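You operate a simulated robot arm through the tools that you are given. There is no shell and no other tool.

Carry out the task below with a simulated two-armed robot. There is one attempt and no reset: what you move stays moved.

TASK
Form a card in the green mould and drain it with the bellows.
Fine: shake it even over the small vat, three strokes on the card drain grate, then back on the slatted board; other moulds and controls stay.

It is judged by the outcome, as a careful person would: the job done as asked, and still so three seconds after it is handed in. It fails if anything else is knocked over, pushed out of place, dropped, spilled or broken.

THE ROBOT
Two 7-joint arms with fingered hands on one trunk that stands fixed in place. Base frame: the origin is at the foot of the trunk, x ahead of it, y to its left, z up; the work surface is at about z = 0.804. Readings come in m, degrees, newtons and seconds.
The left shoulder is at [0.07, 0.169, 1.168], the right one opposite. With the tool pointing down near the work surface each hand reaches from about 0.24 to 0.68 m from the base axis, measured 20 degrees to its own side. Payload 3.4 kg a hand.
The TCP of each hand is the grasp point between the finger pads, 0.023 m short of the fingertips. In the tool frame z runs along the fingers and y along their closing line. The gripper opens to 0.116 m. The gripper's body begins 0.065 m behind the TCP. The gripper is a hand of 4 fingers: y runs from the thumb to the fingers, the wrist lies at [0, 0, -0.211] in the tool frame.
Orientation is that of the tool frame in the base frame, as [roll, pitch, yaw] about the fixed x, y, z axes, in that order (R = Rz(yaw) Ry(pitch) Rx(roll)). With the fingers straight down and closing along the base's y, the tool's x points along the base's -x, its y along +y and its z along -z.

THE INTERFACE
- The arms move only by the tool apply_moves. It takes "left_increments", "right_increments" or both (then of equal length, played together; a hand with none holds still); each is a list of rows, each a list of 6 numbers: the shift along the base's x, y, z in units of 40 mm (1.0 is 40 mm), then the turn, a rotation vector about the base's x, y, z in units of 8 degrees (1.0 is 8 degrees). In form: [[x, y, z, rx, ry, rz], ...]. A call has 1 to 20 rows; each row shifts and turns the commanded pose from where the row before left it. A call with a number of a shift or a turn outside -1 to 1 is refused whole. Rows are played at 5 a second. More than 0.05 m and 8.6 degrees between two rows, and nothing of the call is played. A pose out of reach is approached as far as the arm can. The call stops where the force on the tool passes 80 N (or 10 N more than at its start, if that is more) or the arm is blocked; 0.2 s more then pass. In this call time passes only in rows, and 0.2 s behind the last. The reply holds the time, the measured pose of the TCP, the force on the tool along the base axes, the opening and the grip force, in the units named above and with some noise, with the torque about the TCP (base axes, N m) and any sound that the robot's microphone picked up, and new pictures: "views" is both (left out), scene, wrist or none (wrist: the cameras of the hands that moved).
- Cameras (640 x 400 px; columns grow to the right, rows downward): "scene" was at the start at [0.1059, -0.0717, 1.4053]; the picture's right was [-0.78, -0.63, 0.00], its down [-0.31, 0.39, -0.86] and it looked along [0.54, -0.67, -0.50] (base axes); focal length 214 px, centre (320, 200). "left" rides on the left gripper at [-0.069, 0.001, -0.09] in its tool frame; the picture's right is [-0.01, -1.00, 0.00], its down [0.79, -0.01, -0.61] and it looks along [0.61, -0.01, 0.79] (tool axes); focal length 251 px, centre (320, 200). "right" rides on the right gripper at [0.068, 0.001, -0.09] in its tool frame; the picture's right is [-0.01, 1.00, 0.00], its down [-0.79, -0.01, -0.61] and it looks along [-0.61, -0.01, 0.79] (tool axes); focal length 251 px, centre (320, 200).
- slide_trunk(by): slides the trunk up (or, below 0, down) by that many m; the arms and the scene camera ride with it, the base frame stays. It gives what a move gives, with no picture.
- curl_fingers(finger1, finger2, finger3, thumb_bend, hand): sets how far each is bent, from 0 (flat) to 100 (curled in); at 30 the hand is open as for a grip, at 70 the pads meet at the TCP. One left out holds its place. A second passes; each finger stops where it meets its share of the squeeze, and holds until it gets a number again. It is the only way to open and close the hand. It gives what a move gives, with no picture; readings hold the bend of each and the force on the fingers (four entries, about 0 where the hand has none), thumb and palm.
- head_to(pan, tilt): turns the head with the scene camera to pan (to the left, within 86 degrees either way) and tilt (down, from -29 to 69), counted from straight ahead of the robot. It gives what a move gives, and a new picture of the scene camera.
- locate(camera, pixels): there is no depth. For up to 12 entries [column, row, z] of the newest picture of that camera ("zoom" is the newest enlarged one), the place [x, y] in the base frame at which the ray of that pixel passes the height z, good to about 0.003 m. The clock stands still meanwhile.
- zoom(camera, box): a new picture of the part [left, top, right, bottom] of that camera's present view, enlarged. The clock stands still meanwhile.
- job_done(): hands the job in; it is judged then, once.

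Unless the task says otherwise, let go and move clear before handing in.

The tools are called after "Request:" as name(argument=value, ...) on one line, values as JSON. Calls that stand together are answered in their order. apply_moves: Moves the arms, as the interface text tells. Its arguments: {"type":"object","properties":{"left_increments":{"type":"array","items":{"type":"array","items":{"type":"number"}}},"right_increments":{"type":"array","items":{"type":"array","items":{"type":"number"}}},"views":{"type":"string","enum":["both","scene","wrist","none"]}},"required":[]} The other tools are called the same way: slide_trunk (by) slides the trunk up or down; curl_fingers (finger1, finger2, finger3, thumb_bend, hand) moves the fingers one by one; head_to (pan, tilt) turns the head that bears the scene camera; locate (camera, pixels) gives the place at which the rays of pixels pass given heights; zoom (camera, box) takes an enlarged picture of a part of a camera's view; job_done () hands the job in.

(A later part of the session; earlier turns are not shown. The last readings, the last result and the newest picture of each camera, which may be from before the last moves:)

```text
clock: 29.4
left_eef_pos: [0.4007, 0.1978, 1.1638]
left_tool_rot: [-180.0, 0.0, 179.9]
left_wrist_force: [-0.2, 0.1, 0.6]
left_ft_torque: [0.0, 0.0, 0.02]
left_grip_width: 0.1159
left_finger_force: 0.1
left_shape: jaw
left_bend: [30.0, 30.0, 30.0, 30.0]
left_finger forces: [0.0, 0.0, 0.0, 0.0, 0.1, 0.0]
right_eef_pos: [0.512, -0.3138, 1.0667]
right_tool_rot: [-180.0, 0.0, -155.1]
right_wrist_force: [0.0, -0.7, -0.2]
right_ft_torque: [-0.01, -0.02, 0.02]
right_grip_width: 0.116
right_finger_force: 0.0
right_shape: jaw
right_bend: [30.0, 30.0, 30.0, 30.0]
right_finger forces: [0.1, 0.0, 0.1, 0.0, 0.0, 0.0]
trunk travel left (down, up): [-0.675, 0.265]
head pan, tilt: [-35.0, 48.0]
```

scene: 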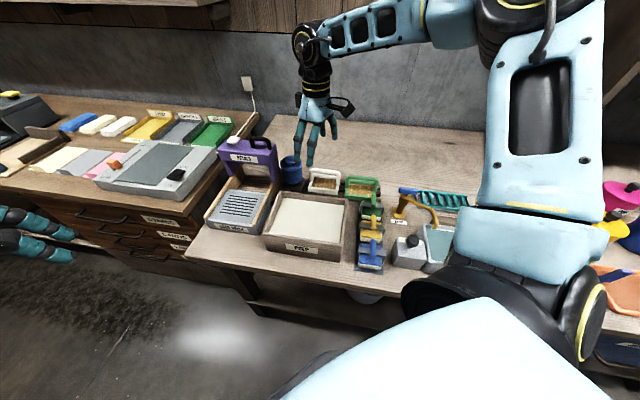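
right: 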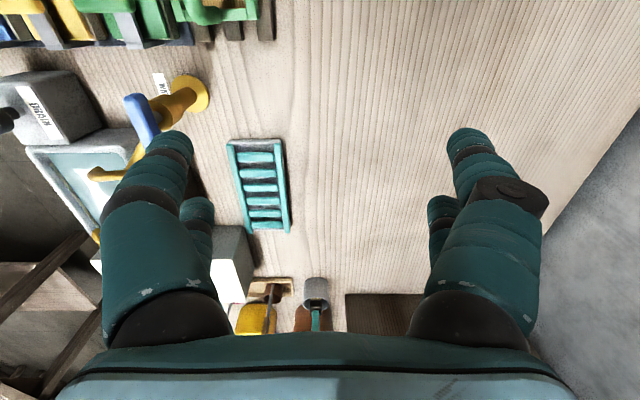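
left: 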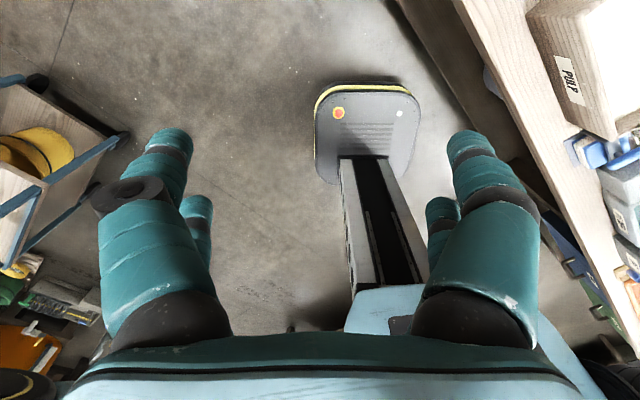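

Back at yaw -155°. I'll pre-shape the right hand half-closed (50), finish the yaw, tilt 35°, and test a low reach over the grate.

Request:
curl_fingers(hand="right", finger1=50, finger2=50, finger3=50, thumb_bend=50)

Request:
apply_moves(right_increments=[[0, 0, 0, 0, 0, 0.838], [0, 0, 0, 0, 0, 0.838], [0, 0, 0, 0, 0, 0.838], [0, 0, 0, 0.62, -0.62, 0], [0, 0, 0, 0.62, -0.62, 0], [0, 0, 0, 0.62, -0.62, 0], [0, 0, 0, 0.62, -0.62, 0], [0, 0, 0, 0.62, -0.62, 0], [0.48, 0.925, 0, 0, 0, 0], [0.48, 0.925, 0, 0, 0, 0], [0.48, 0.925, 0, 0, 0, 0], [0.48, 0.925, 0, 0, 0, 0], [0.48, 0.925, 0, 0, 0, 0], [0.48, 0.925, 0, 0, 0, 0], [0, 0, -0.8, 0, 0, 0], [0, 0, -0.8, 0, 0, 0], [0, 0, -0.8, 0, 0, 0], [0, 0, -0.8, 0, 0, 0]], views="both")

```text
clock: 30.4
left_eef_pos: [0.4011, 0.1975, 1.1629]
left_tool_rot: [-180.0, 0.0, -179.9]
left_wrist_force: [0.4, 0.4, 0.8]
left_ft_torque: [0.01, -0.03, 0.02]
left_grip_width: 0.1159
left_finger_force: 0.0
left_shape: jaw
left_bend: [30.0, 30.0, 30.0, 30.0]
left_finger forces: [0.0, 0.0, 0.0, 0.0, 0.0, 0.0]
right_eef_pos: [0.513, -0.3148, 1.067]
right_tool_rot: [180.0, 0.0, -155.3]
right_wrist_force: [-0.4, -0.7, 1.0]
right_ft_torque: [-0.02, 0.0, 0.01]
right_grip_width: 0.0589
right_finger_force: 0.0
right_shape: fingers
right_bend: [50.0, 50.0, 50.0, 50.0]
right_finger forces: [0.0, 0.1, 0.0, 0.0, 0.0, 0.0]
trunk travel left (down, up): [-0.675, 0.265]
head pan, tilt: [-35.0, 48.0]
```

```text
clock: 34.2
left_eef_pos: [0.401, 0.1973, 1.1621]
left_tool_rot: [-180.0, 0.0, 180.0]
left_wrist_force: [0.3, -0.6, -1.0]
left_ft_torque: [0.01, 0.0, 0.01]
left_grip_width: 0.1159
left_finger_force: 0.0
left_shape: jaw
left_bend: [30.0, 30.0, 30.0, 30.0]
left_finger forces: [0.1, 0.0, 0.1, 0.0, 0.0, 0.0]
right_eef_pos: [0.603, -0.1123, 0.9498]
right_tool_rot: [179.9, 35.3, -135.1]
right_wrist_force: [-1.0, 0.5, 0.2]
right_ft_torque: [0.02, 0.01, 0.02]
right_grip_width: 0.0585
right_finger_force: 0.1
right_shape: fingers
right_bend: [50.0, 50.0, 50.0, 50.0]
right_finger forces: [0.0, 0.0, 0.0, 0.1, 0.1, 0.1]
right hand out of reach, approached as far as the arm can: row 15, 16, 17, 18
trunk travel left (down, up): [-0.675, 0.265]
head pan, tilt: [-35.0, 48.0]
```

scene: 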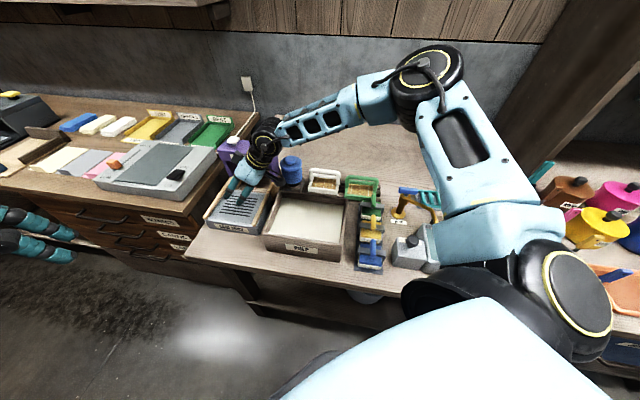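
right: 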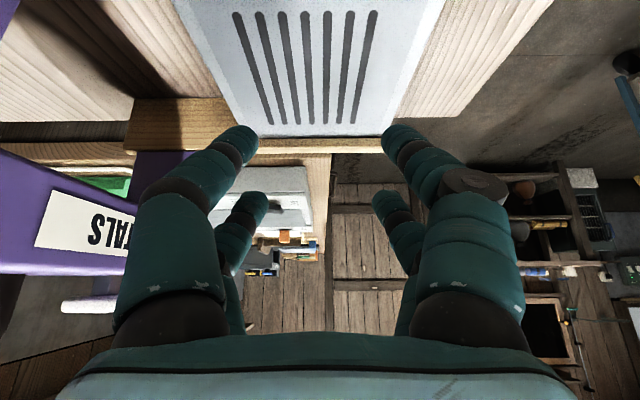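

At lower height the reach shrinks (stopped at (0.603,-0.112,0.95)); at higher wrist-vs-shoulder height it was fine. So I'll raise the right hand and lower the trunk by 0.13 m, then retest.

Request:
apply_moves(right_increments=[[-0.1, -0.1, 0.9, 0, 0, 0], [-0.1, -0.1, 0.9, 0, 0, 0], [-0.1, -0.1, 0.9, 0, 0, 0], [-0.1, -0.1, 0.9, 0, 0, 0]], views="none")

Request:
slide_trunk(by=-0.13)

Request:
apply_moves(right_increments=[[0.5, 0.5, 0, 0, 0, 0], [0.5, 0.4, 0, 0, 0, 0], [0.2, 0.2, -0.5, 0, 0, 0], [0, 0, -0.3, 0, 0, 0]], views="both")

```text
clock: 35.2
left_eef_pos: [0.4004, 0.197, 1.1633]
left_tool_rot: [-180.0, 0.0, -180.0]
left_wrist_force: [0.2, 0.0, -0.6]
left_ft_torque: [0.0, -0.03, 0.02]
left_grip_width: 0.1159
left_finger_force: 0.1
left_shape: jaw
left_bend: [30.0, 30.0, 30.0, 30.0]
left_finger forces: [0.1, 0.0, 0.0, 0.0, 0.0, 0.1]
right_eef_pos: [0.5868, -0.127, 1.093]
right_tool_rot: [180.0, 35.1, -135.1]
right_wrist_force: [0.4, -0.8, 1.9]
right_ft_torque: [-0.02, -0.01, 0.02]
right_grip_width: 0.0586
right_finger_force: 0.0
right_shape: fingers
right_bend: [50.0, 50.0, 50.0, 50.0]
right_finger forces: [0.0, 0.0, 0.1, 0.0, 0.0, 0.0]
trunk travel left (down, up): [-0.675, 0.265]
head pan, tilt: [-35.0, 48.0]
```

```text
clock: 36.8
left_eef_pos: [0.4002, 0.1972, 1.0333]
left_tool_rot: [-180.0, 0.0, -180.0]
left_wrist_force: [0.4, 0.3, -1.0]
left_ft_torque: [-0.04, -0.03, -0.01]
left_grip_width: 0.1159
left_finger_force: 0.0
left_shape: jaw
left_bend: [30.0, 30.0, 30.0, 30.0]
left_finger forces: [0.0, 0.0, 0.1, 0.1, 0.0, 0.1]
right_eef_pos: [0.5868, -0.1278, 0.9636]
right_tool_rot: [179.9, 35.0, -135.1]
right_wrist_force: [0.1, 0.0, 0.8]
right_ft_torque: [-0.05, -0.02, 0.02]
right_grip_width: 0.0585
right_finger_force: 0.0
right_shape: fingers
right_bend: [50.0, 50.0, 50.0, 50.0]
right_finger forces: [0.1, 0.1, 0.0, 0.0, 0.0, 0.0]
trunk travel left (down, up): [-0.545, 0.395]
head pan, tilt: [-35.0, 48.0]
```

```text
clock: 37.8
left_eef_pos: [0.401, 0.1973, 1.032]
left_tool_rot: [180.0, 0.0, 180.0]
left_wrist_force: [-0.5, -0.3, -0.4]
left_ft_torque: [0.0, -0.01, 0.0]
left_grip_width: 0.116
left_finger_force: 0.0
left_shape: jaw
left_bend: [30.0, 30.0, 30.0, 30.0]
left_finger forces: [0.1, 0.0, 0.0, 0.1, 0.0, 0.0]
right_eef_pos: [0.6243, -0.0941, 0.9296]
right_tool_rot: [180.0, 35.2, -135.2]
right_wrist_force: [-0.4, 0.0, 0.1]
right_ft_torque: [-0.05, 0.01, 0.01]
right_grip_width: 0.0585
right_finger_force: 0.1
right_shape: fingers
right_bend: [50.0, 50.0, 50.0, 50.0]
right_finger forces: [0.0, 0.1, 0.1, 0.0, 0.0, 0.0]
right hand out of reach, approached as far as the arm can: row 3
trunk travel left (down, up): [-0.545, 0.395]
head pan, tilt: [-35.0, 48.0]
```

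scene: 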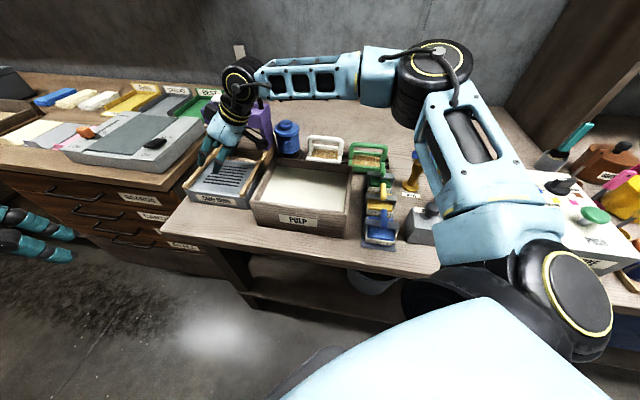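
right: 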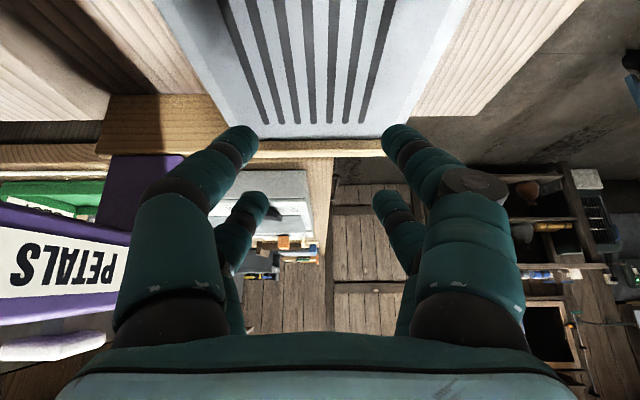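

Now (0.624,-0.094,0.93) is nearly the target. For margin I'll raise the hand, lower the trunk another 0.10 m and test slightly beyond the grate centre.

Request:
apply_moves(right_increments=[[-0.3, -0.3, 0.8, 0, 0, 0], [-0.3, -0.3, 0.9, 0, 0, 0], [0, 0, 0.9, 0, 0, 0]], views="none")

Request:
slide_trunk(by=-0.1)

Request:
apply_moves(right_increments=[[0.4, 0.4, 0, 0, 0, 0], [0.4, 0.4, 0, 0, 0, 0], [0, 0, -0.4, 0, 0, 0]], views="both")

```text
clock: 38.5
left_eef_pos: [0.4002, 0.1986, 1.0328]
left_tool_rot: [180.0, 0.0, 179.9]
left_wrist_force: [-0.1, -0.7, -0.4]
left_ft_torque: [0.06, 0.01, -0.04]
left_grip_width: 0.1157
left_finger_force: 0.2
left_shape: jaw
left_bend: [30.0, 30.0, 30.0, 30.0]
left_finger forces: [0.1, 0.1, 0.1, 0.0, 0.1, 0.0]
right_eef_pos: [0.5995, -0.1165, 1.0357]
right_tool_rot: [179.8, 35.2, -135.1]
right_wrist_force: [0.3, 0.4, -0.2]
right_ft_torque: [-0.02, -0.01, -0.02]
right_grip_width: 0.0586
right_finger_force: 0.0
right_shape: fingers
right_bend: [50.0, 50.0, 50.0, 50.0]
right_finger forces: [0.0, 0.2, 0.0, 0.0, 0.0, 0.0]
trunk travel left (down, up): [-0.545, 0.395]
head pan, tilt: [-35.0, 48.0]
```

```text
clock: 39.9
left_eef_pos: [0.4006, 0.1979, 0.9329]
left_tool_rot: [180.0, 0.1, 180.0]
left_wrist_force: [0.7, -0.7, -0.8]
left_ft_torque: [0.01, -0.02, -0.03]
left_grip_width: 0.116
left_finger_force: 0.0
left_shape: jaw
left_bend: [30.0, 30.0, 30.0, 30.0]
left_finger forces: [0.0, 0.0, 0.1, 0.0, 0.1, 0.0]
right_eef_pos: [0.6001, -0.1173, 0.9346]
right_tool_rot: [179.9, 35.2, -135.2]
right_wrist_force: [0.4, 0.0, 1.5]
right_ft_torque: [0.0, 0.0, -0.03]
right_grip_width: 0.0585
right_finger_force: 0.0
right_shape: fingers
right_bend: [50.0, 50.0, 50.0, 50.0]
right_finger forces: [0.0, 0.0, 0.0, 0.1, 0.0, 0.0]
trunk travel left (down, up): [-0.445, 0.495]
head pan, tilt: [-35.0, 48.0]
```

```text
clock: 40.7
left_eef_pos: [0.4007, 0.1976, 0.9322]
left_tool_rot: [-180.0, 0.0, 179.9]
left_wrist_force: [0.1, -0.5, 0.7]
left_ft_torque: [-0.02, -0.01, 0.01]
left_grip_width: 0.1158
left_finger_force: 0.0
left_shape: jaw
left_bend: [30.0, 30.0, 30.0, 30.0]
left_finger forces: [0.0, 0.1, 0.0, 0.0, 0.1, 0.0]
right_eef_pos: [0.6197, -0.0991, 0.9169]
right_tool_rot: [179.9, 35.0, -135.2]
right_wrist_force: [0.3, 0.2, 0.3]
right_ft_torque: [0.0, -0.01, 0.01]
right_grip_width: 0.0586
right_finger_force: 0.0
right_shape: fingers
right_bend: [50.0, 50.0, 50.0, 50.0]
right_finger forces: [0.0, 0.1, 0.0, 0.1, 0.0, 0.1]
right hand out of reach, approached as far as the arm can: row 2
trunk travel left (down, up): [-0.445, 0.495]
head pan, tilt: [-35.0, 48.0]
```

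scene: 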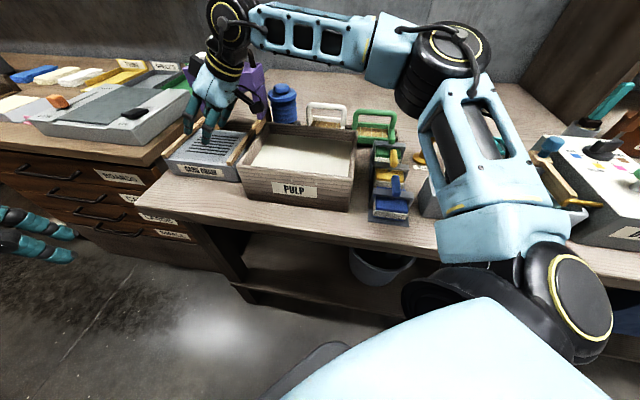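
right: 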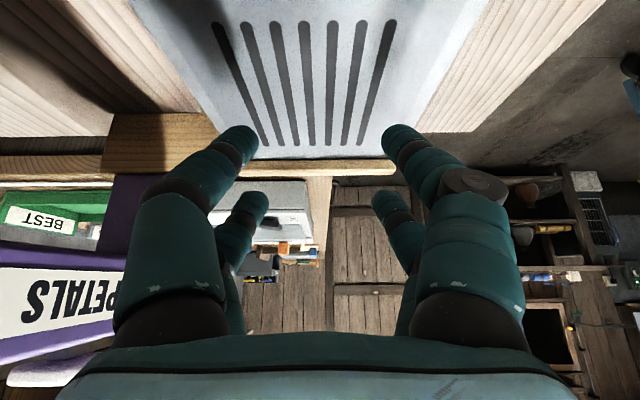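

Further lowering didn't help (limit (0.620,-0.099)), so the best shoulder height is in between. I'll raise the trunk 0.08, increase tilt to 40°, and go to a pre-grasp above the green mould handle.

Request:
slide_trunk(by=0.08)

Request:
apply_moves(right_increments=[[-0.33, -0.85, 0.2, 0.442, -0.442, 0], [-0.33, -0.866, 0, 0, 0, 0], [-0.33, -0.866, 0, 0, 0, 0], [-0.33, -0.866, 0, 0, 0, 0], [-0.33, -0.866, 0, 0, 0, 0], [-0.33, -0.866, 0, 0, 0, 0], [-0.33, -0.866, 0, 0, 0, 0], [-0.33, -0.866, 0, 0, 0, 0], [-0.33, -0.866, 0, 0, 0, 0], [-0.33, -0.866, 0, 0, 0, 0], [-0.33, -0.866, 0, 0, 0, 0]], views="both")

```text
clock: 41.9
left_eef_pos: [0.4013, 0.1984, 1.012]
left_tool_rot: [180.0, 0.1, 179.9]
left_wrist_force: [-0.7, 0.1, -0.3]
left_ft_torque: [0.0, -0.05, 0.02]
left_grip_width: 0.1159
left_finger_force: 0.1
left_shape: jaw
left_bend: [30.0, 30.0, 30.0, 30.0]
left_finger forces: [0.0, 0.0, 0.0, 0.0, 0.1, 0.1]
right_eef_pos: [0.6169, -0.0988, 0.9958]
right_tool_rot: [179.9, 35.0, -135.2]
right_wrist_force: [-0.1, -0.9, -0.8]
right_ft_torque: [0.02, -0.01, -0.02]
right_grip_width: 0.0585
right_finger_force: 0.0
right_shape: fingers
right_bend: [50.0, 50.0, 50.0, 50.0]
right_finger forces: [0.1, 0.0, 0.1, 0.0, 0.0, 0.0]
trunk travel left (down, up): [-0.525, 0.415]
head pan, tilt: [-35.0, 48.0]
```

```text
clock: 44.2
left_eef_pos: [0.4002, 0.1967, 1.0113]
left_tool_rot: [180.0, 0.0, -179.9]
left_wrist_force: [0.4, -1.1, -0.3]
left_ft_torque: [0.0, -0.07, 0.01]
left_grip_width: 0.116
left_finger_force: 0.0
left_shape: jaw
left_bend: [30.0, 30.0, 30.0, 30.0]
left_finger forces: [0.1, 0.0, 0.0, 0.0, 0.0, 0.0]
right_eef_pos: [0.4714, -0.4795, 1.0043]
right_tool_rot: [179.9, 40.2, -135.1]
right_wrist_force: [0.2, -0.4, -1.1]
right_ft_torque: [-0.01, 0.01, -0.01]
right_grip_width: 0.0586
right_finger_force: 0.1
right_shape: fingers
right_bend: [50.0, 50.0, 50.0, 50.0]
right_finger forces: [0.0, 0.1, 0.0, 0.0, 0.1, 0.1]
trunk travel left (down, up): [-0.525, 0.415]
head pan, tilt: [-35.0, 48.0]
```

scene: 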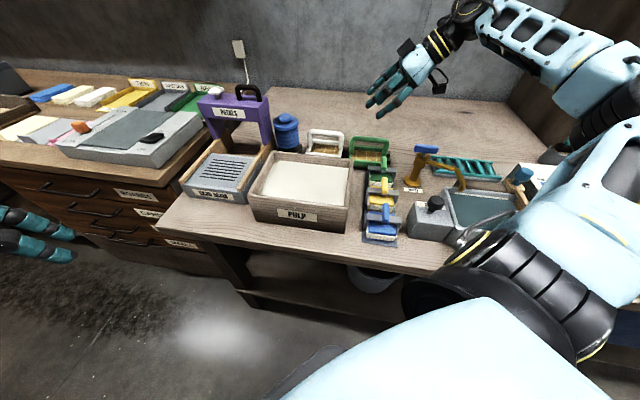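
right: 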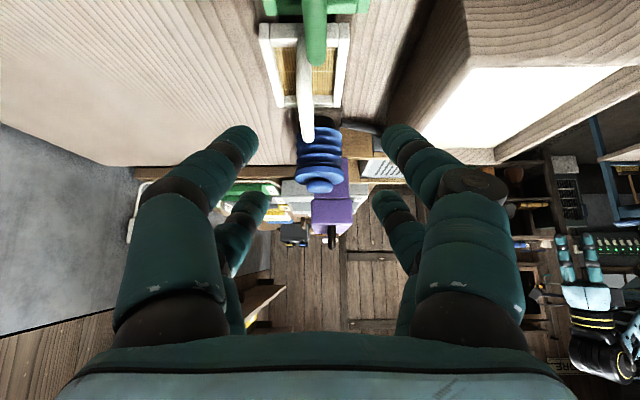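

The hand is over the handle (green bar at column ~315, rows 0–65, between the fingers). I'll refine the bar height with a fresh scene zoom.

Request:
zoom(camera="scene", box=[290, 110, 430, 200])

Request:
locate(camera="right", pixels=[[314, 60, 0.87], [314, 60, 0.89], [314, 20, 0.87], [314, 20, 0.89]])

```text
4.44 times, centred on (360, 155) of scene
```

zoom: 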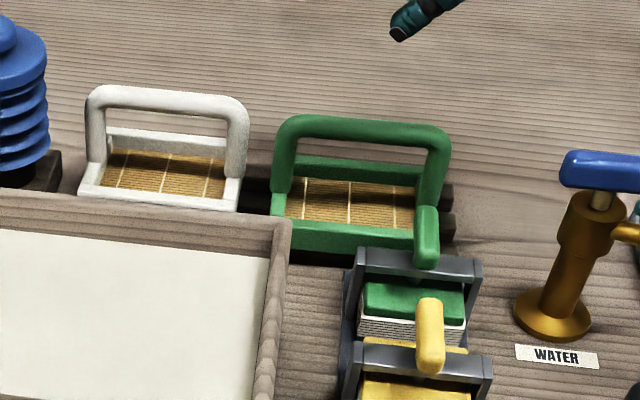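

```text
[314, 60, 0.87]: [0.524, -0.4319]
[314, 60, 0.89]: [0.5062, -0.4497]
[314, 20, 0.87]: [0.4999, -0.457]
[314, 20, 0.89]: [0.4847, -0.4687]
```

Request:
locate(camera="zoom", pixels=[[300, 125, 0.87], [300, 125, 0.89], [362, 127, 0.87], [362, 127, 0.89], [430, 133, 0.87], [430, 133, 0.89], [355, 236, 0.82], [355, 236, 0.84], [355, 252, 0.815], [350, 215, 0.83], [272, 205, 0.84], [416, 230, 0.84]])

```text
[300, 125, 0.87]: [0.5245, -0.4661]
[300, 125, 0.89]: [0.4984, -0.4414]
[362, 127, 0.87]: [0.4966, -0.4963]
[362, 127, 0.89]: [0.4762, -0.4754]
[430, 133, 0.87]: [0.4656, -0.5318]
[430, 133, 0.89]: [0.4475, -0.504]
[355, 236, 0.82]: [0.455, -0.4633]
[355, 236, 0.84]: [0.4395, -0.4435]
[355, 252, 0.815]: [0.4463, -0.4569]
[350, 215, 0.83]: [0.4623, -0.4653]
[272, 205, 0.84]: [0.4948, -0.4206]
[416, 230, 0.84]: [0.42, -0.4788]
```

The bar centre is at about v=0.676, z≈0.884, the tray sits 0.067 below it. I'll descend slowly to z≈0.915 with a small x correction and check.

Request:
apply_moves(right_increments=[[0.06, 0, -0.6, 0, 0, 0], [0.06, 0, -0.6, 0, 0, 0], [0, 0, -0.5, 0, 0, 0], [0, 0, -0.5, 0, 0, 0]], views="both")

Request:
zoom(camera="scene", box=[300, 80, 460, 200])

```text
clock: 45.2
left_eef_pos: [0.4013, 0.1965, 1.0132]
left_tool_rot: [180.0, 0.0, -180.0]
left_wrist_force: [0.6, 0.4, 0.9]
left_ft_torque: [0.03, -0.04, 0.03]
left_grip_width: 0.116
left_finger_force: 0.0
left_shape: jaw
left_bend: [30.0, 30.0, 30.0, 30.0]
left_finger forces: [0.1, 0.0, 0.0, 0.0, 0.1, 0.0]
right_eef_pos: [0.4771, -0.4793, 0.9173]
right_tool_rot: [179.9, 40.1, -135.1]
right_wrist_force: [0.4, -0.3, 0.8]
right_ft_torque: [-0.01, 0.01, 0.02]
right_grip_width: 0.0586
right_finger_force: 0.0
right_shape: fingers
right_bend: [50.0, 50.0, 50.0, 50.0]
right_finger forces: [0.0, 0.0, 0.0, 0.1, 0.0, 0.1]
trunk travel left (down, up): [-0.525, 0.415]
head pan, tilt: [-35.0, 48.0]
```

scene: 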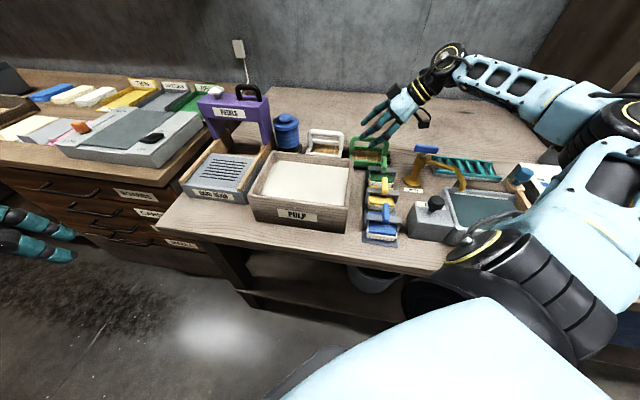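
right: 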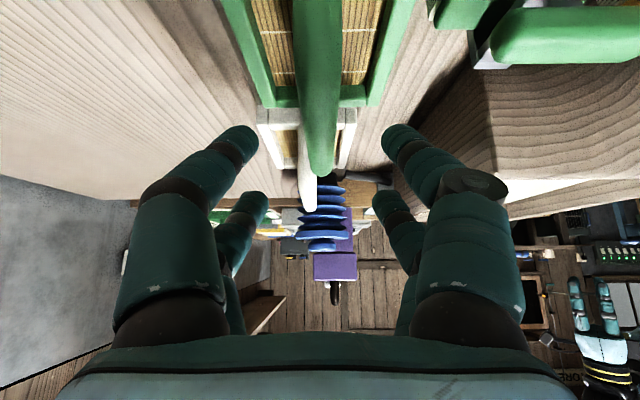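

```text
3.33 times, centred on (380, 140) of scene
```

zoom: 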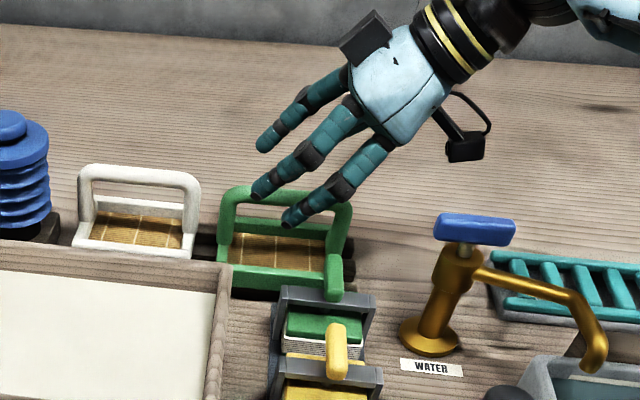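

The green bar (col ≈318) is centred between fingertips (edges 258 and 383). I'll go down the last 31 mm and close gently.

Request:
apply_moves(right_increments=[[0, 0, -0.39, 0, 0, 0], [0, 0, -0.36, 0, 0, 0]], views="both")

Request:
zoom(camera="scene", box=[300, 80, 460, 200])

```text
clock: 45.9
left_eef_pos: [0.3995, 0.1976, 1.0126]
left_tool_rot: [-179.9, 0.0, 180.0]
left_wrist_force: [0.2, 0.6, -0.2]
left_ft_torque: [-0.03, 0.0, 0.03]
left_grip_width: 0.1159
left_finger_force: 0.0
left_shape: jaw
left_bend: [30.0, 30.0, 30.0, 30.0]
left_finger forces: [0.0, 0.0, 0.1, 0.1, 0.0, 0.1]
right_eef_pos: [0.4772, -0.4798, 0.8865]
right_tool_rot: [179.8, 40.0, -135.2]
right_wrist_force: [-0.5, 0.4, -0.1]
right_ft_torque: [-0.03, 0.0, 0.01]
right_grip_width: 0.0584
right_finger_force: 0.0
right_shape: fingers
right_bend: [50.0, 50.0, 50.0, 50.0]
right_finger forces: [0.1, 0.1, 0.1, 0.1, 0.1, 0.0]
trunk travel left (down, up): [-0.525, 0.415]
head pan, tilt: [-35.0, 48.0]
```

scene: 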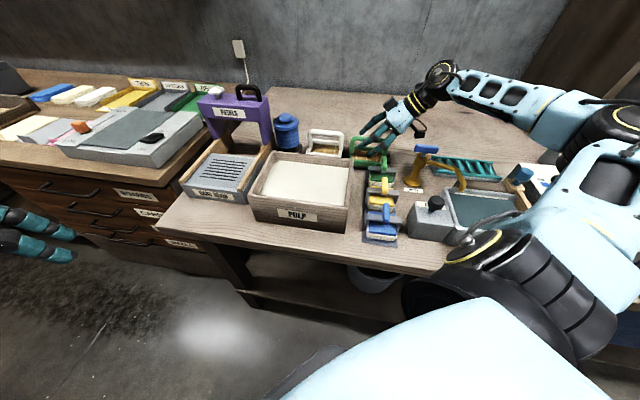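
right: 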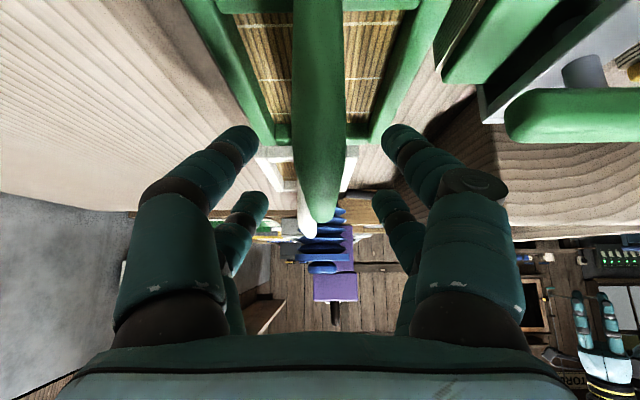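

```text
3.33 times, centred on (380, 140) of scene
```

zoom: 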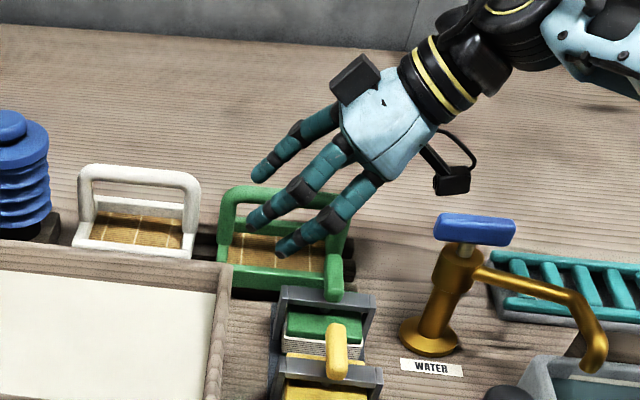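

Fingers straddle the bar, no contact forces. Closing the right hand on the handle.

Request:
curl_fingers(hand="right", finger1=72, finger2=72, finger3=72, thumb_bend=72)

Request:
zoom(camera="scene", box=[300, 80, 460, 200])

Request:
zoom(camera="right", box=[160, 0, 480, 300])

```text
clock: 46.9
left_eef_pos: [0.4021, 0.198, 1.0131]
left_tool_rot: [-179.9, 0.0, 180.0]
left_wrist_force: [-0.4, -0.5, 0.3]
left_ft_torque: [-0.01, -0.01, -0.01]
left_grip_width: 0.116
left_finger_force: 0.0
left_shape: jaw
left_bend: [30.0, 30.0, 30.0, 30.0]
left_finger forces: [0.1, 0.0, 0.1, 0.0, 0.0, 0.1]
right_eef_pos: [0.4776, -0.4785, 0.8868]
right_tool_rot: [179.9, 40.0, -135.2]
right_wrist_force: [0.1, 0.0, -0.1]
right_ft_torque: [0.03, 0.01, 0.01]
right_grip_width: 0.0002
right_finger_force: 4.8
right_shape: fingers
right_bend: [71.0, 68.0, 69.0, 71.0]
right_finger forces: [0.1, 4.7, 4.8, 0.1, 0.1, 0.1]
trunk travel left (down, up): [-0.525, 0.415]
head pan, tilt: [-35.0, 48.0]
```

```text
3.33 times, centred on (380, 140) of scene
```

zoom: 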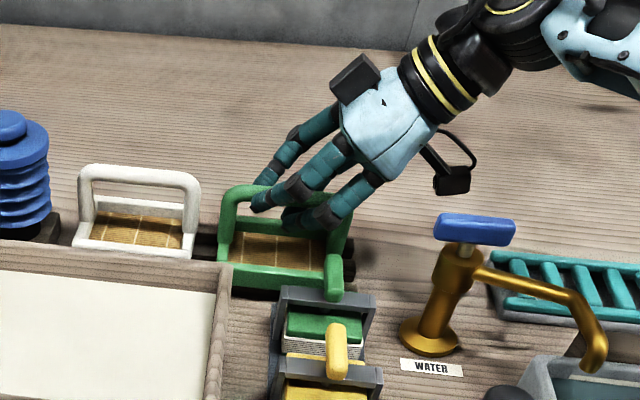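

```text
1.33 times, centred on (320, 150) of right
```

zoom: 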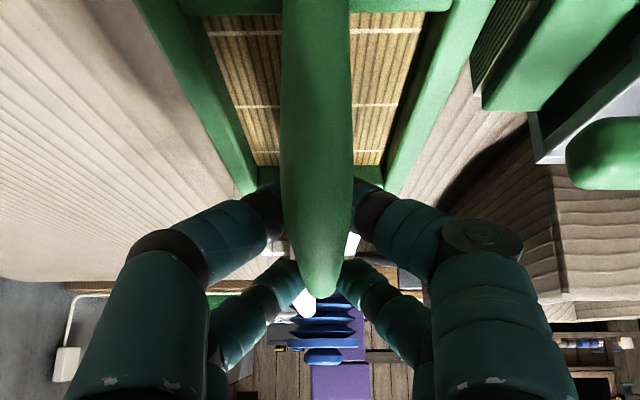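

Only fingers 2 and 3 carry load (4.7 N) and the width reads 0, because the 40° tilt along the bar puts the two finger pairs at different depths — not a sound grip. I'll release, back off, and look for a better arm configuration that allows a more upright hand.

Request:
curl_fingers(hand="right", finger1=50, finger2=50, finger3=50, thumb_bend=50)

Request:
apply_moves(right_increments=[[0, 0, 0.5, 0, 0, 0], [0, 0, 0.8, 0, 0, 0], [0, 0, 0.9, 0, 0, 0], [0, 0, 0.9, 0, 0, 0]], views="both")

```text
clock: 47.9
left_eef_pos: [0.4002, 0.1973, 1.0138]
left_tool_rot: [180.0, 0.0, 180.0]
left_wrist_force: [0.1, -0.8, 0.7]
left_ft_torque: [0.01, 0.04, 0.01]
left_grip_width: 0.1159
left_finger_force: 0.1
left_shape: jaw
left_bend: [30.0, 30.0, 30.0, 30.0]
left_finger forces: [0.0, 0.0, 0.0, 0.1, 0.1, 0.0]
right_eef_pos: [0.4759, -0.4793, 0.8869]
right_tool_rot: [179.9, 40.1, -135.2]
right_wrist_force: [-0.3, 0.7, 0.4]
right_ft_torque: [0.01, 0.0, -0.04]
right_grip_width: 0.0576
right_finger_force: 0.1
right_shape: fingers
right_bend: [50.0, 50.0, 50.0, 50.0]
right_finger forces: [0.0, 0.1, 0.0, 0.1, 0.0, 0.0]
trunk travel left (down, up): [-0.525, 0.415]
head pan, tilt: [-35.0, 48.0]
```

```text
clock: 48.9
left_eef_pos: [0.4017, 0.1979, 1.0133]
left_tool_rot: [-179.9, 0.0, 179.9]
left_wrist_force: [-0.2, 0.2, 0.3]
left_ft_torque: [-0.02, -0.02, 0.0]
left_grip_width: 0.1156
left_finger_force: 0.0
left_shape: jaw
left_bend: [30.0, 30.0, 30.0, 30.0]
left_finger forces: [0.0, 0.0, 0.1, 0.0, 0.1, 0.1]
right_eef_pos: [0.476, -0.4797, 1.0118]
right_tool_rot: [179.9, 40.1, -135.2]
right_wrist_force: [0.4, 0.4, 0.2]
right_ft_torque: [-0.02, 0.03, 0.0]
right_grip_width: 0.0579
right_finger_force: 0.0
right_shape: fingers
right_bend: [50.0, 50.0, 50.0, 50.0]
right_finger forces: [0.0, 0.0, 0.0, 0.0, 0.0, 0.0]
trunk travel left (down, up): [-0.525, 0.415]
head pan, tilt: [-35.0, 48.0]
```

scene: 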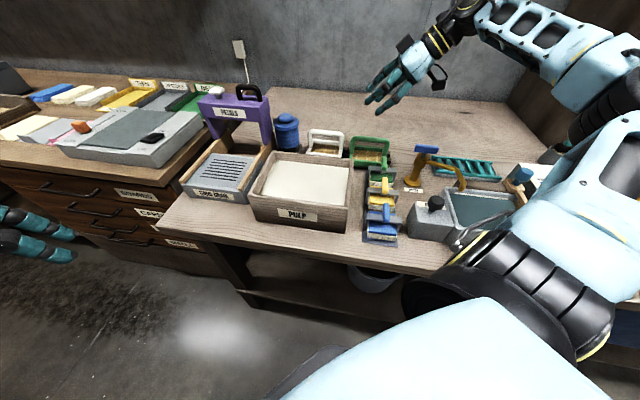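
right: 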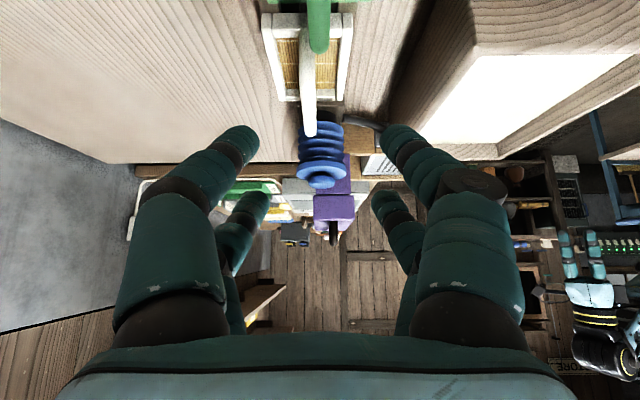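

The mould is undisturbed. I'll check whether the right arm can cross over (mirror of the left arm's starting pose) when upright, moving the left hand further aside for room.

Request:
apply_moves(left_increments=[[-0.1, 0.36, 0, 0, 0, 0], [-0.1, 0.36, 0, 0, 0, 0], [-0.1, 0.36, 0, 0, 0, 0], [-0.1, 0.36, 0, 0, 0, 0], [-0.1, 0.36, 0, 0, 0, 0], [-0.1, 0.36, 0, 0, 0, 0], [-0.1, 0.36, 0, 0, 0, 0], [-0.1, 0.36, 0, 0, 0, 0], [-0.1, 0.36, 0, 0, 0, 0], [-0.1, 0.36, 0, 0, 0, 0], [-0.1, 0.36, 0, 0, 0, 0], [0, 0, 0, 0, 0, 0], [0, 0, 0, 0, 0, 0], [0, 0, 0, 0, 0, 0], [0, 0, 0, 0, 0, 0], [0, 0, 0, 0, 0, 0], [0, 0, 0, 0, 0, 0], [0, 0, 0, 0, 0, 0]], right_increments=[[-0.286, 0.75, 0.11, -0.709, 0.709, 0], [-0.286, 0.75, 0.11, -0.709, 0.709, 0], [-0.286, 0.75, 0.11, -0.709, 0.709, 0], [-0.286, 0.75, 0.11, -0.709, 0.709, 0], [-0.286, 0.75, 0.11, -0.709, 0.709, 0], [-0.286, 0.75, 0.11, 0, 0, -0.937], [-0.286, 0.75, 0.11, 0, 0, -0.937], [-0.286, 0.75, 0.11, 0, 0, -0.937], [-0.286, 0.75, 0.11, 0, 0, -0.937], [-0.286, 0.75, 0.11, 0, 0, -0.937], [-0.286, 0.75, 0.11, 0, 0, -0.937], [0.36, 0.64, -0.1, 0, 0, 0], [0.36, 0.64, -0.1, 0, 0, 0], [0.36, 0.64, -0.1, 0, 0, 0], [0.36, 0.64, -0.1, 0, 0, 0], [0.36, 0.64, -0.1, 0, 0, 0], [0.36, 0.64, -0.1, 0, 0, 0], [0.36, 0.64, -0.1, 0, 0, 0]], views="scene")

```text
clock: 52.6
left_eef_pos: [0.3576, 0.3555, 1.0122]
left_tool_rot: [-179.9, -0.1, -179.9]
left_wrist_force: [-0.1, 0.7, 0.2]
left_ft_torque: [-0.01, 0.0, 0.01]
left_grip_width: 0.1158
left_finger_force: 0.1
left_shape: jaw
left_bend: [30.0, 30.0, 30.0, 30.0]
left_finger forces: [0.1, 0.1, 0.0, 0.1, 0.1, 0.0]
right_eef_pos: [0.3898, -0.0955, 1.0358]
right_tool_rot: [180.0, 0.0, 179.6]
right_wrist_force: [-1.1, -0.4, 0.4]
right_ft_torque: [0.02, 0.01, -0.02]
right_grip_width: 0.0576
right_finger_force: 0.1
right_shape: fingers
right_bend: [50.0, 50.0, 50.0, 50.0]
right_finger forces: [0.1, 0.1, 0.1, 0.0, 0.1, 0.1]
right hand out of reach, approached as far as the arm can: row 14, 15, 16, 17, 18
trunk travel left (down, up): [-0.525, 0.415]
head pan, tilt: [-35.0, 48.0]
```

scene: 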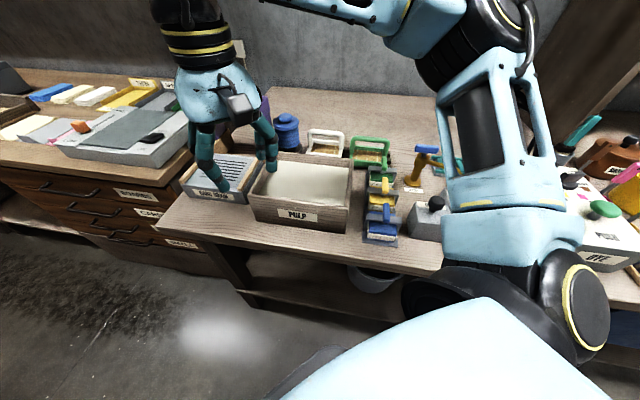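

The right arm stays limited crossing inward (stopped at (0.39,-0.096)). The left arm started out crossed-in, so I'll test whether the left hand can reach upright over the grate.

Request:
apply_moves(left_increments=[[0.23, -0.89, 0.1, 0, 0, 0], [0.23, -0.89, 0.1, 0, 0, 0], [0.23, -0.89, 0.1, 0, 0, 0], [0.23, -0.89, 0.1, 0, 0, 0], [0.23, -0.89, 0.1, 0, 0, 0], [0.23, -0.89, 0.1, 0, 0, 0], [0.23, -0.89, 0.1, 0, 0, 0], [0.23, -0.89, 0.1, 0, 0, 0], [0.23, -0.89, 0.1, 0, 0, 0], [0.23, -0.89, 0.1, 0, 0, 0], [0.62, -0.37, 0, 0, 0, 0], [0.62, -0.37, 0, 0, 0, 0], [0.62, -0.37, 0, 0, 0, 0], [0.62, -0.37, 0, 0, 0, 0], [0.62, -0.37, 0, 0, 0, 0], [0.62, -0.37, 0, 0, 0, 0]], right_increments=[[-0.19, -0.9, 0.18, 0, 0, 0], [-0.19, -0.9, 0.18, 0, 0, 0], [-0.19, -0.9, 0.18, 0, 0, 0], [-0.19, -0.9, 0.18, 0, 0, 0], [-0.19, -0.9, 0.18, 0, 0, 0], [-0.19, -0.9, 0.18, 0, 0, 0], [-0.19, -0.9, 0.18, 0, 0, 0], [-0.19, -0.9, 0.18, 0, 0, 0], [-0.19, -0.9, 0.18, 0, 0, 0], [0, 0, 0, 0, 0, 0], [0, 0, 0, 0, 0, 0], [0, 0, 0, 0, 0, 0], [0, 0, 0, 0, 0, 0], [0, 0, 0, 0, 0, 0], [0, 0, 0, 0, 0, 0], [0, 0, 0, 0, 0, 0]], views="scene")

```text
clock: 56.0
left_eef_pos: [0.5203, -0.0408, 1.0459]
left_tool_rot: [-179.7, 0.0, -179.8]
left_wrist_force: [-0.6, 0.3, -0.2]
left_ft_torque: [0.01, 0.01, 0.0]
left_grip_width: 0.1161
left_finger_force: 0.1
left_shape: jaw
left_bend: [30.0, 30.0, 30.0, 30.0]
left_finger forces: [0.1, 0.1, 0.1, 0.1, 0.0, 0.0]
left hand out of reach, approached as far as the arm can: row 13, 14, 15, 16
right_eef_pos: [0.3194, -0.4191, 1.1013]
right_tool_rot: [-179.9, 0.0, 179.9]
right_wrist_force: [-0.8, 0.7, -0.3]
right_ft_torque: [0.01, 0.02, -0.01]
right_grip_width: 0.0577
right_finger_force: 0.1
right_shape: fingers
right_bend: [50.0, 50.0, 50.0, 50.0]
right_finger forces: [0.1, 0.1, 0.0, 0.0, 0.0, 0.1]
trunk travel left (down, up): [-0.525, 0.415]
head pan, tilt: [-35.0, 48.0]
```

scene: 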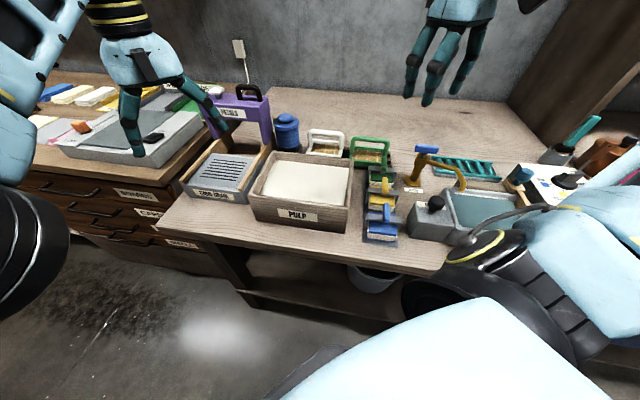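

The left arm is in an elbow-down posture and crosses inward much better. I'll test whether the left hand, leaning about the bar axis (which keeps the grip sound), can reach the mould's rest place, with the right arm parked aside.

Request:
apply_moves(left_increments=[[-0.25, -0.45, 0.2, 0, 0, 0.937], [-0.25, -0.45, 0.2, 0, 0, 0.937], [-0.25, -0.45, 0.2, 0, 0, 0.937], [-0.25, -0.45, 0.2, 0, 0, 0.937], [-0.25, -0.45, 0.2, 0, 0, 0.937], [-0.25, -0.45, 0.2, 0, 0, 0.937], [0, 0, 0, -0.7, -0.7, 0], [0, 0, 0, -0.7, -0.7, 0], [0, 0, 0, -0.7, -0.7, 0], [0, 0, 0, -0.7, -0.7, 0], [0, 0, 0, -0.7, -0.7, 0], [0.06, -0.9, -0.1, 0, 0, 0], [0.06, -0.9, -0.1, 0, 0, 0], [0.06, -0.9, -0.1, 0, 0, 0], [0.06, -0.9, -0.1, 0, 0, 0], [0.06, -0.9, -0.1, 0, 0, 0], [0.06, -0.9, -0.1, 0, 0, 0], [0.06, -0.9, -0.1, 0, 0, 0]], right_increments=[[-0.29, -0.83, 0.33, 0, 0, 0], [-0.29, -0.83, 0.33, 0, 0, 0], [-0.29, -0.83, 0.33, 0, 0, 0], [-0.29, -0.83, 0.33, 0, 0, 0], [-0.29, -0.83, 0.33, 0, 0, 0], [-0.29, -0.83, 0.33, 0, 0, 0], [0, 0, 0, 0, 0, 0], [0, 0, 0, 0, 0, 0], [0, 0, 0, 0, 0, 0], [0, 0, 0, 0, 0, 0], [0, 0, 0, 0, 0, 0], [0, 0, 0, 0, 0, 0], [0, 0, 0, 0, 0, 0], [0, 0, 0, 0, 0, 0], [0, 0, 0, 0, 0, 0], [0, 0, 0, 0, 0, 0], [0, 0, 0, 0, 0, 0], [0, 0, 0, 0, 0, 0]], views="both")

```text
clock: 59.9
left_eef_pos: [0.469, -0.2672, 1.0619]
left_tool_rot: [-140.2, 4.0, -139.4]
left_wrist_force: [0.1, -0.3, 0.2]
left_ft_torque: [-0.01, 0.01, -0.04]
left_grip_width: 0.1159
left_finger_force: 0.0
left_shape: jaw
left_bend: [30.0, 30.0, 30.0, 30.0]
left_finger forces: [0.1, 0.0, 0.0, 0.0, 0.1, 0.0]
left hand out of reach, approached as far as the arm can: row 1, 2, 4, 5, 6, 16, 17, 18
right_eef_pos: [0.2484, -0.6169, 1.1801]
right_tool_rot: [-179.8, 0.1, 179.8]
right_wrist_force: [0.3, -0.1, 0.0]
right_ft_torque: [0.0, 0.01, 0.02]
right_grip_width: 0.0577
right_finger_force: 0.0
right_shape: fingers
right_bend: [50.0, 50.0, 50.0, 50.0]
right_finger forces: [0.1, 0.0, 0.0, 0.0, 0.1, 0.1]
trunk travel left (down, up): [-0.525, 0.415]
head pan, tilt: [-35.0, 48.0]
```

scene: 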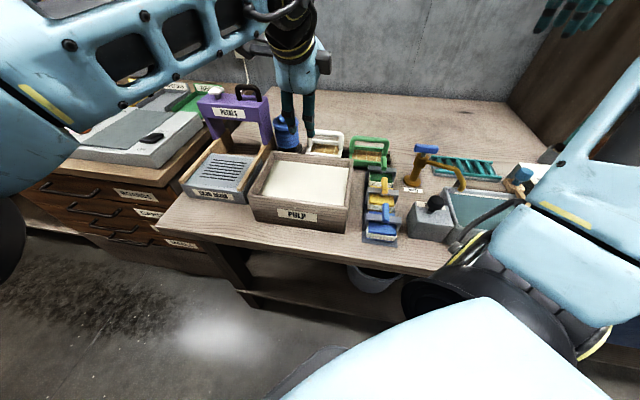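
right: 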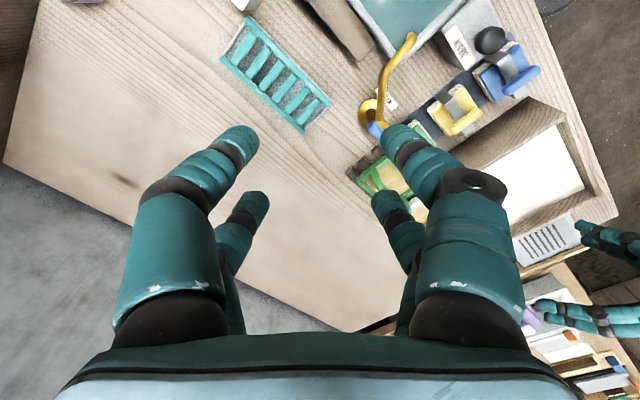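
left: 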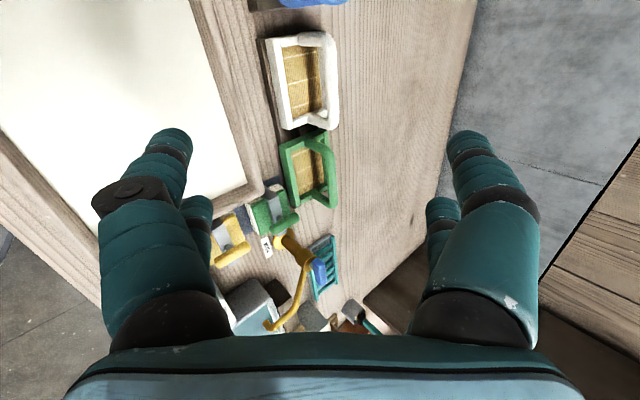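

The left hand can't reach the mould (stopped at y=-0.267). I'll send it back and test the right hand at the grate with the hand turned a further 90°, so that the needed lean is about the bar rather than along it.

Request:
apply_moves(left_increments=[[-0.15, 0.86, 0, 0.7, 0.7, 0], [-0.15, 0.86, 0, 0.7, 0.7, 0], [-0.15, 0.86, 0, 0.7, 0.7, 0], [-0.15, 0.86, 0, 0.7, 0.7, 0], [-0.15, 0.86, 0, 0.7, 0.7, 0], [-0.15, 0.86, 0, 0, 0, -0.9], [-0.15, 0.86, 0, 0, 0, -0.9], [-0.15, 0.86, 0, 0, 0, -0.9], [-0.15, 0.86, 0, 0, 0, -0.9], [-0.15, 0.86, 0, 0, 0, -0.9], [-0.15, 0.86, 0, 0, 0, -0.9], [-0.15, 0.86, 0, 0, 0, 0], [-0.15, 0.86, 0, 0, 0, 0], [-0.15, 0.86, 0, 0, 0, 0], [-0.15, 0.86, 0, 0, 0, 0], [0, 0, 0, 0, 0, 0], [0, 0, 0, 0, 0, 0]], right_increments=[[0.295, 0.466, -0.118, 0, 0, 0.993], [0.295, 0.466, -0.118, 0, 0, 0.993], [0.295, 0.466, -0.118, 0, 0, 0.993], [0.295, 0.466, -0.118, 0, 0, 0.993], [0.295, 0.466, -0.118, 0, 0, 0.993], [0.295, 0.466, -0.118, 0, 0, 0.993], [0.295, 0.466, -0.118, 0, 0, 0.993], [0.295, 0.466, -0.118, 0, 0, 0.993], [0.295, 0.466, -0.118, 0, 0, 0.993], [0.295, 0.466, -0.118, 0, 0, 0.993], [0.295, 0.466, -0.118, 0, 0, 0.993], [0.295, 0.466, -0.118, 0, 0, 0.993], [0.295, 0.466, -0.118, 0, 0, 0.993], [0.295, 0.466, -0.118, 0, 0, 0.993], [0.295, 0.466, -0.118, 0, 0, 0.993], [0.295, 0.466, -0.118, 0, 0, 0.993], [0.295, 0.466, -0.118, 0, 0, 0.993]], views="scene")

```text
clock: 63.5
left_eef_pos: [0.3703, 0.2401, 1.0544]
left_tool_rot: [-180.0, 0.0, 174.3]
left_wrist_force: [-1.0, -0.4, 0.2]
left_ft_torque: [-0.03, -0.03, 0.02]
left_grip_width: 0.1156
left_finger_force: 0.1
left_shape: jaw
left_bend: [30.0, 30.0, 30.0, 30.0]
left_finger forces: [0.0, 0.1, 0.1, 0.0, 0.0, 0.0]
right_eef_pos: [0.4504, -0.3008, 1.1012]
right_tool_rot: [-180.0, 0.0, -44.9]
right_wrist_force: [-1.1, 0.2, 0.0]
right_ft_torque: [-0.01, -0.01, 0.01]
right_grip_width: 0.0577
right_finger_force: 0.0
right_shape: fingers
right_bend: [50.0, 50.0, 50.0, 50.0]
right_finger forces: [0.0, 0.0, 0.0, 0.0, 0.0, 0.0]
trunk travel left (down, up): [-0.525, 0.415]
head pan, tilt: [-35.0, 48.0]
```

scene: 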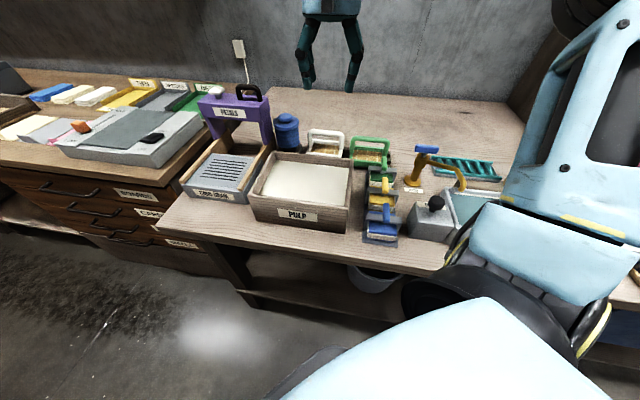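

Yaw -45° is fine at (0.45,-0.30). Now lean 40° toward +u and test reaching the grate.

Request:
apply_moves(right_increments=[[0, 0, 0, 0.7, -0.7, 0], [0, 0, 0, 0.7, -0.7, 0], [0, 0, 0, 0.7, -0.7, 0], [0, 0, 0, 0.7, -0.7, 0], [0, 0, 0, 0.7, -0.7, 0], [0.63, 0.745, 0, 0, 0, 0], [0.63, 0.745, 0, 0, 0, 0], [0.63, 0.745, 0, 0, 0, 0], [0.63, 0.745, 0, 0, 0, 0], [0.63, 0.745, 0, 0, 0, 0], [0.63, 0.745, 0, 0, 0, 0], [0.63, 0.745, 0, 0, 0, 0], [0, 0, -0.75, 0, 0, 0], [0, 0, -0.75, 0, 0, 0], [0, 0, -0.75, 0, 0, 0], [0, 0, -0.75, 0, 0, 0], [0, 0, -0.75, 0, 0, 0]], views="both")

```text
clock: 67.0
left_eef_pos: [0.3706, 0.2397, 1.0543]
left_tool_rot: [180.0, 0.0, 174.4]
left_wrist_force: [-0.1, 0.0, 0.3]
left_ft_torque: [-0.02, 0.02, 0.02]
left_grip_width: 0.1159
left_finger_force: 0.0
left_shape: jaw
left_bend: [30.0, 30.0, 30.0, 30.0]
left_finger forces: [0.0, 0.1, 0.0, 0.0, 0.0, 0.0]
right_eef_pos: [0.6106, -0.1064, 0.9431]
right_tool_rot: [-140.3, 0.0, -45.2]
right_wrist_force: [0.2, -0.7, 0.1]
right_ft_torque: [-0.01, 0.0, -0.01]
right_grip_width: 0.0578
right_finger_force: 0.1
right_shape: fingers
right_bend: [50.0, 50.0, 50.0, 50.0]
right_finger forces: [0.1, 0.1, 0.1, 0.0, 0.0, 0.1]
right hand out of reach, approached as far as the arm can: row 12
trunk travel left (down, up): [-0.525, 0.415]
head pan, tilt: [-35.0, 48.0]
```

scene: 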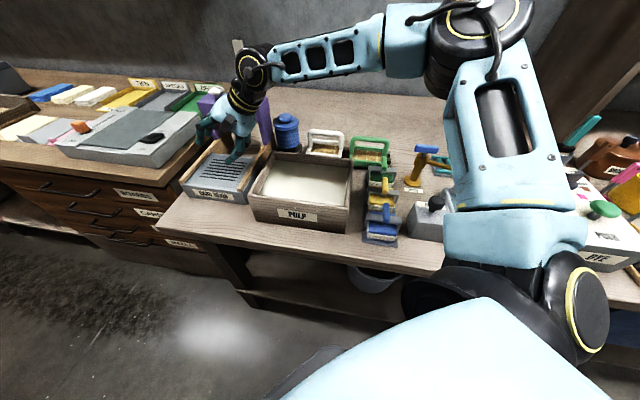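
right: 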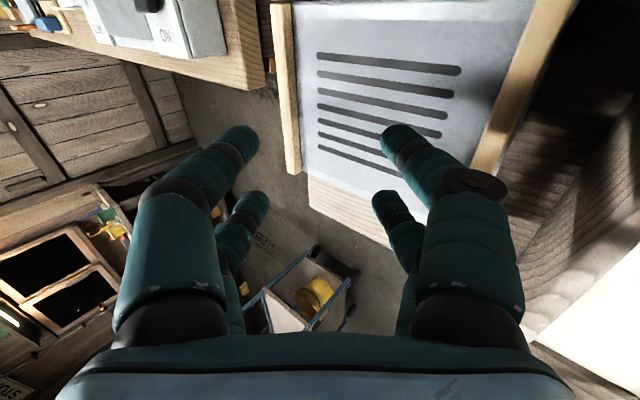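

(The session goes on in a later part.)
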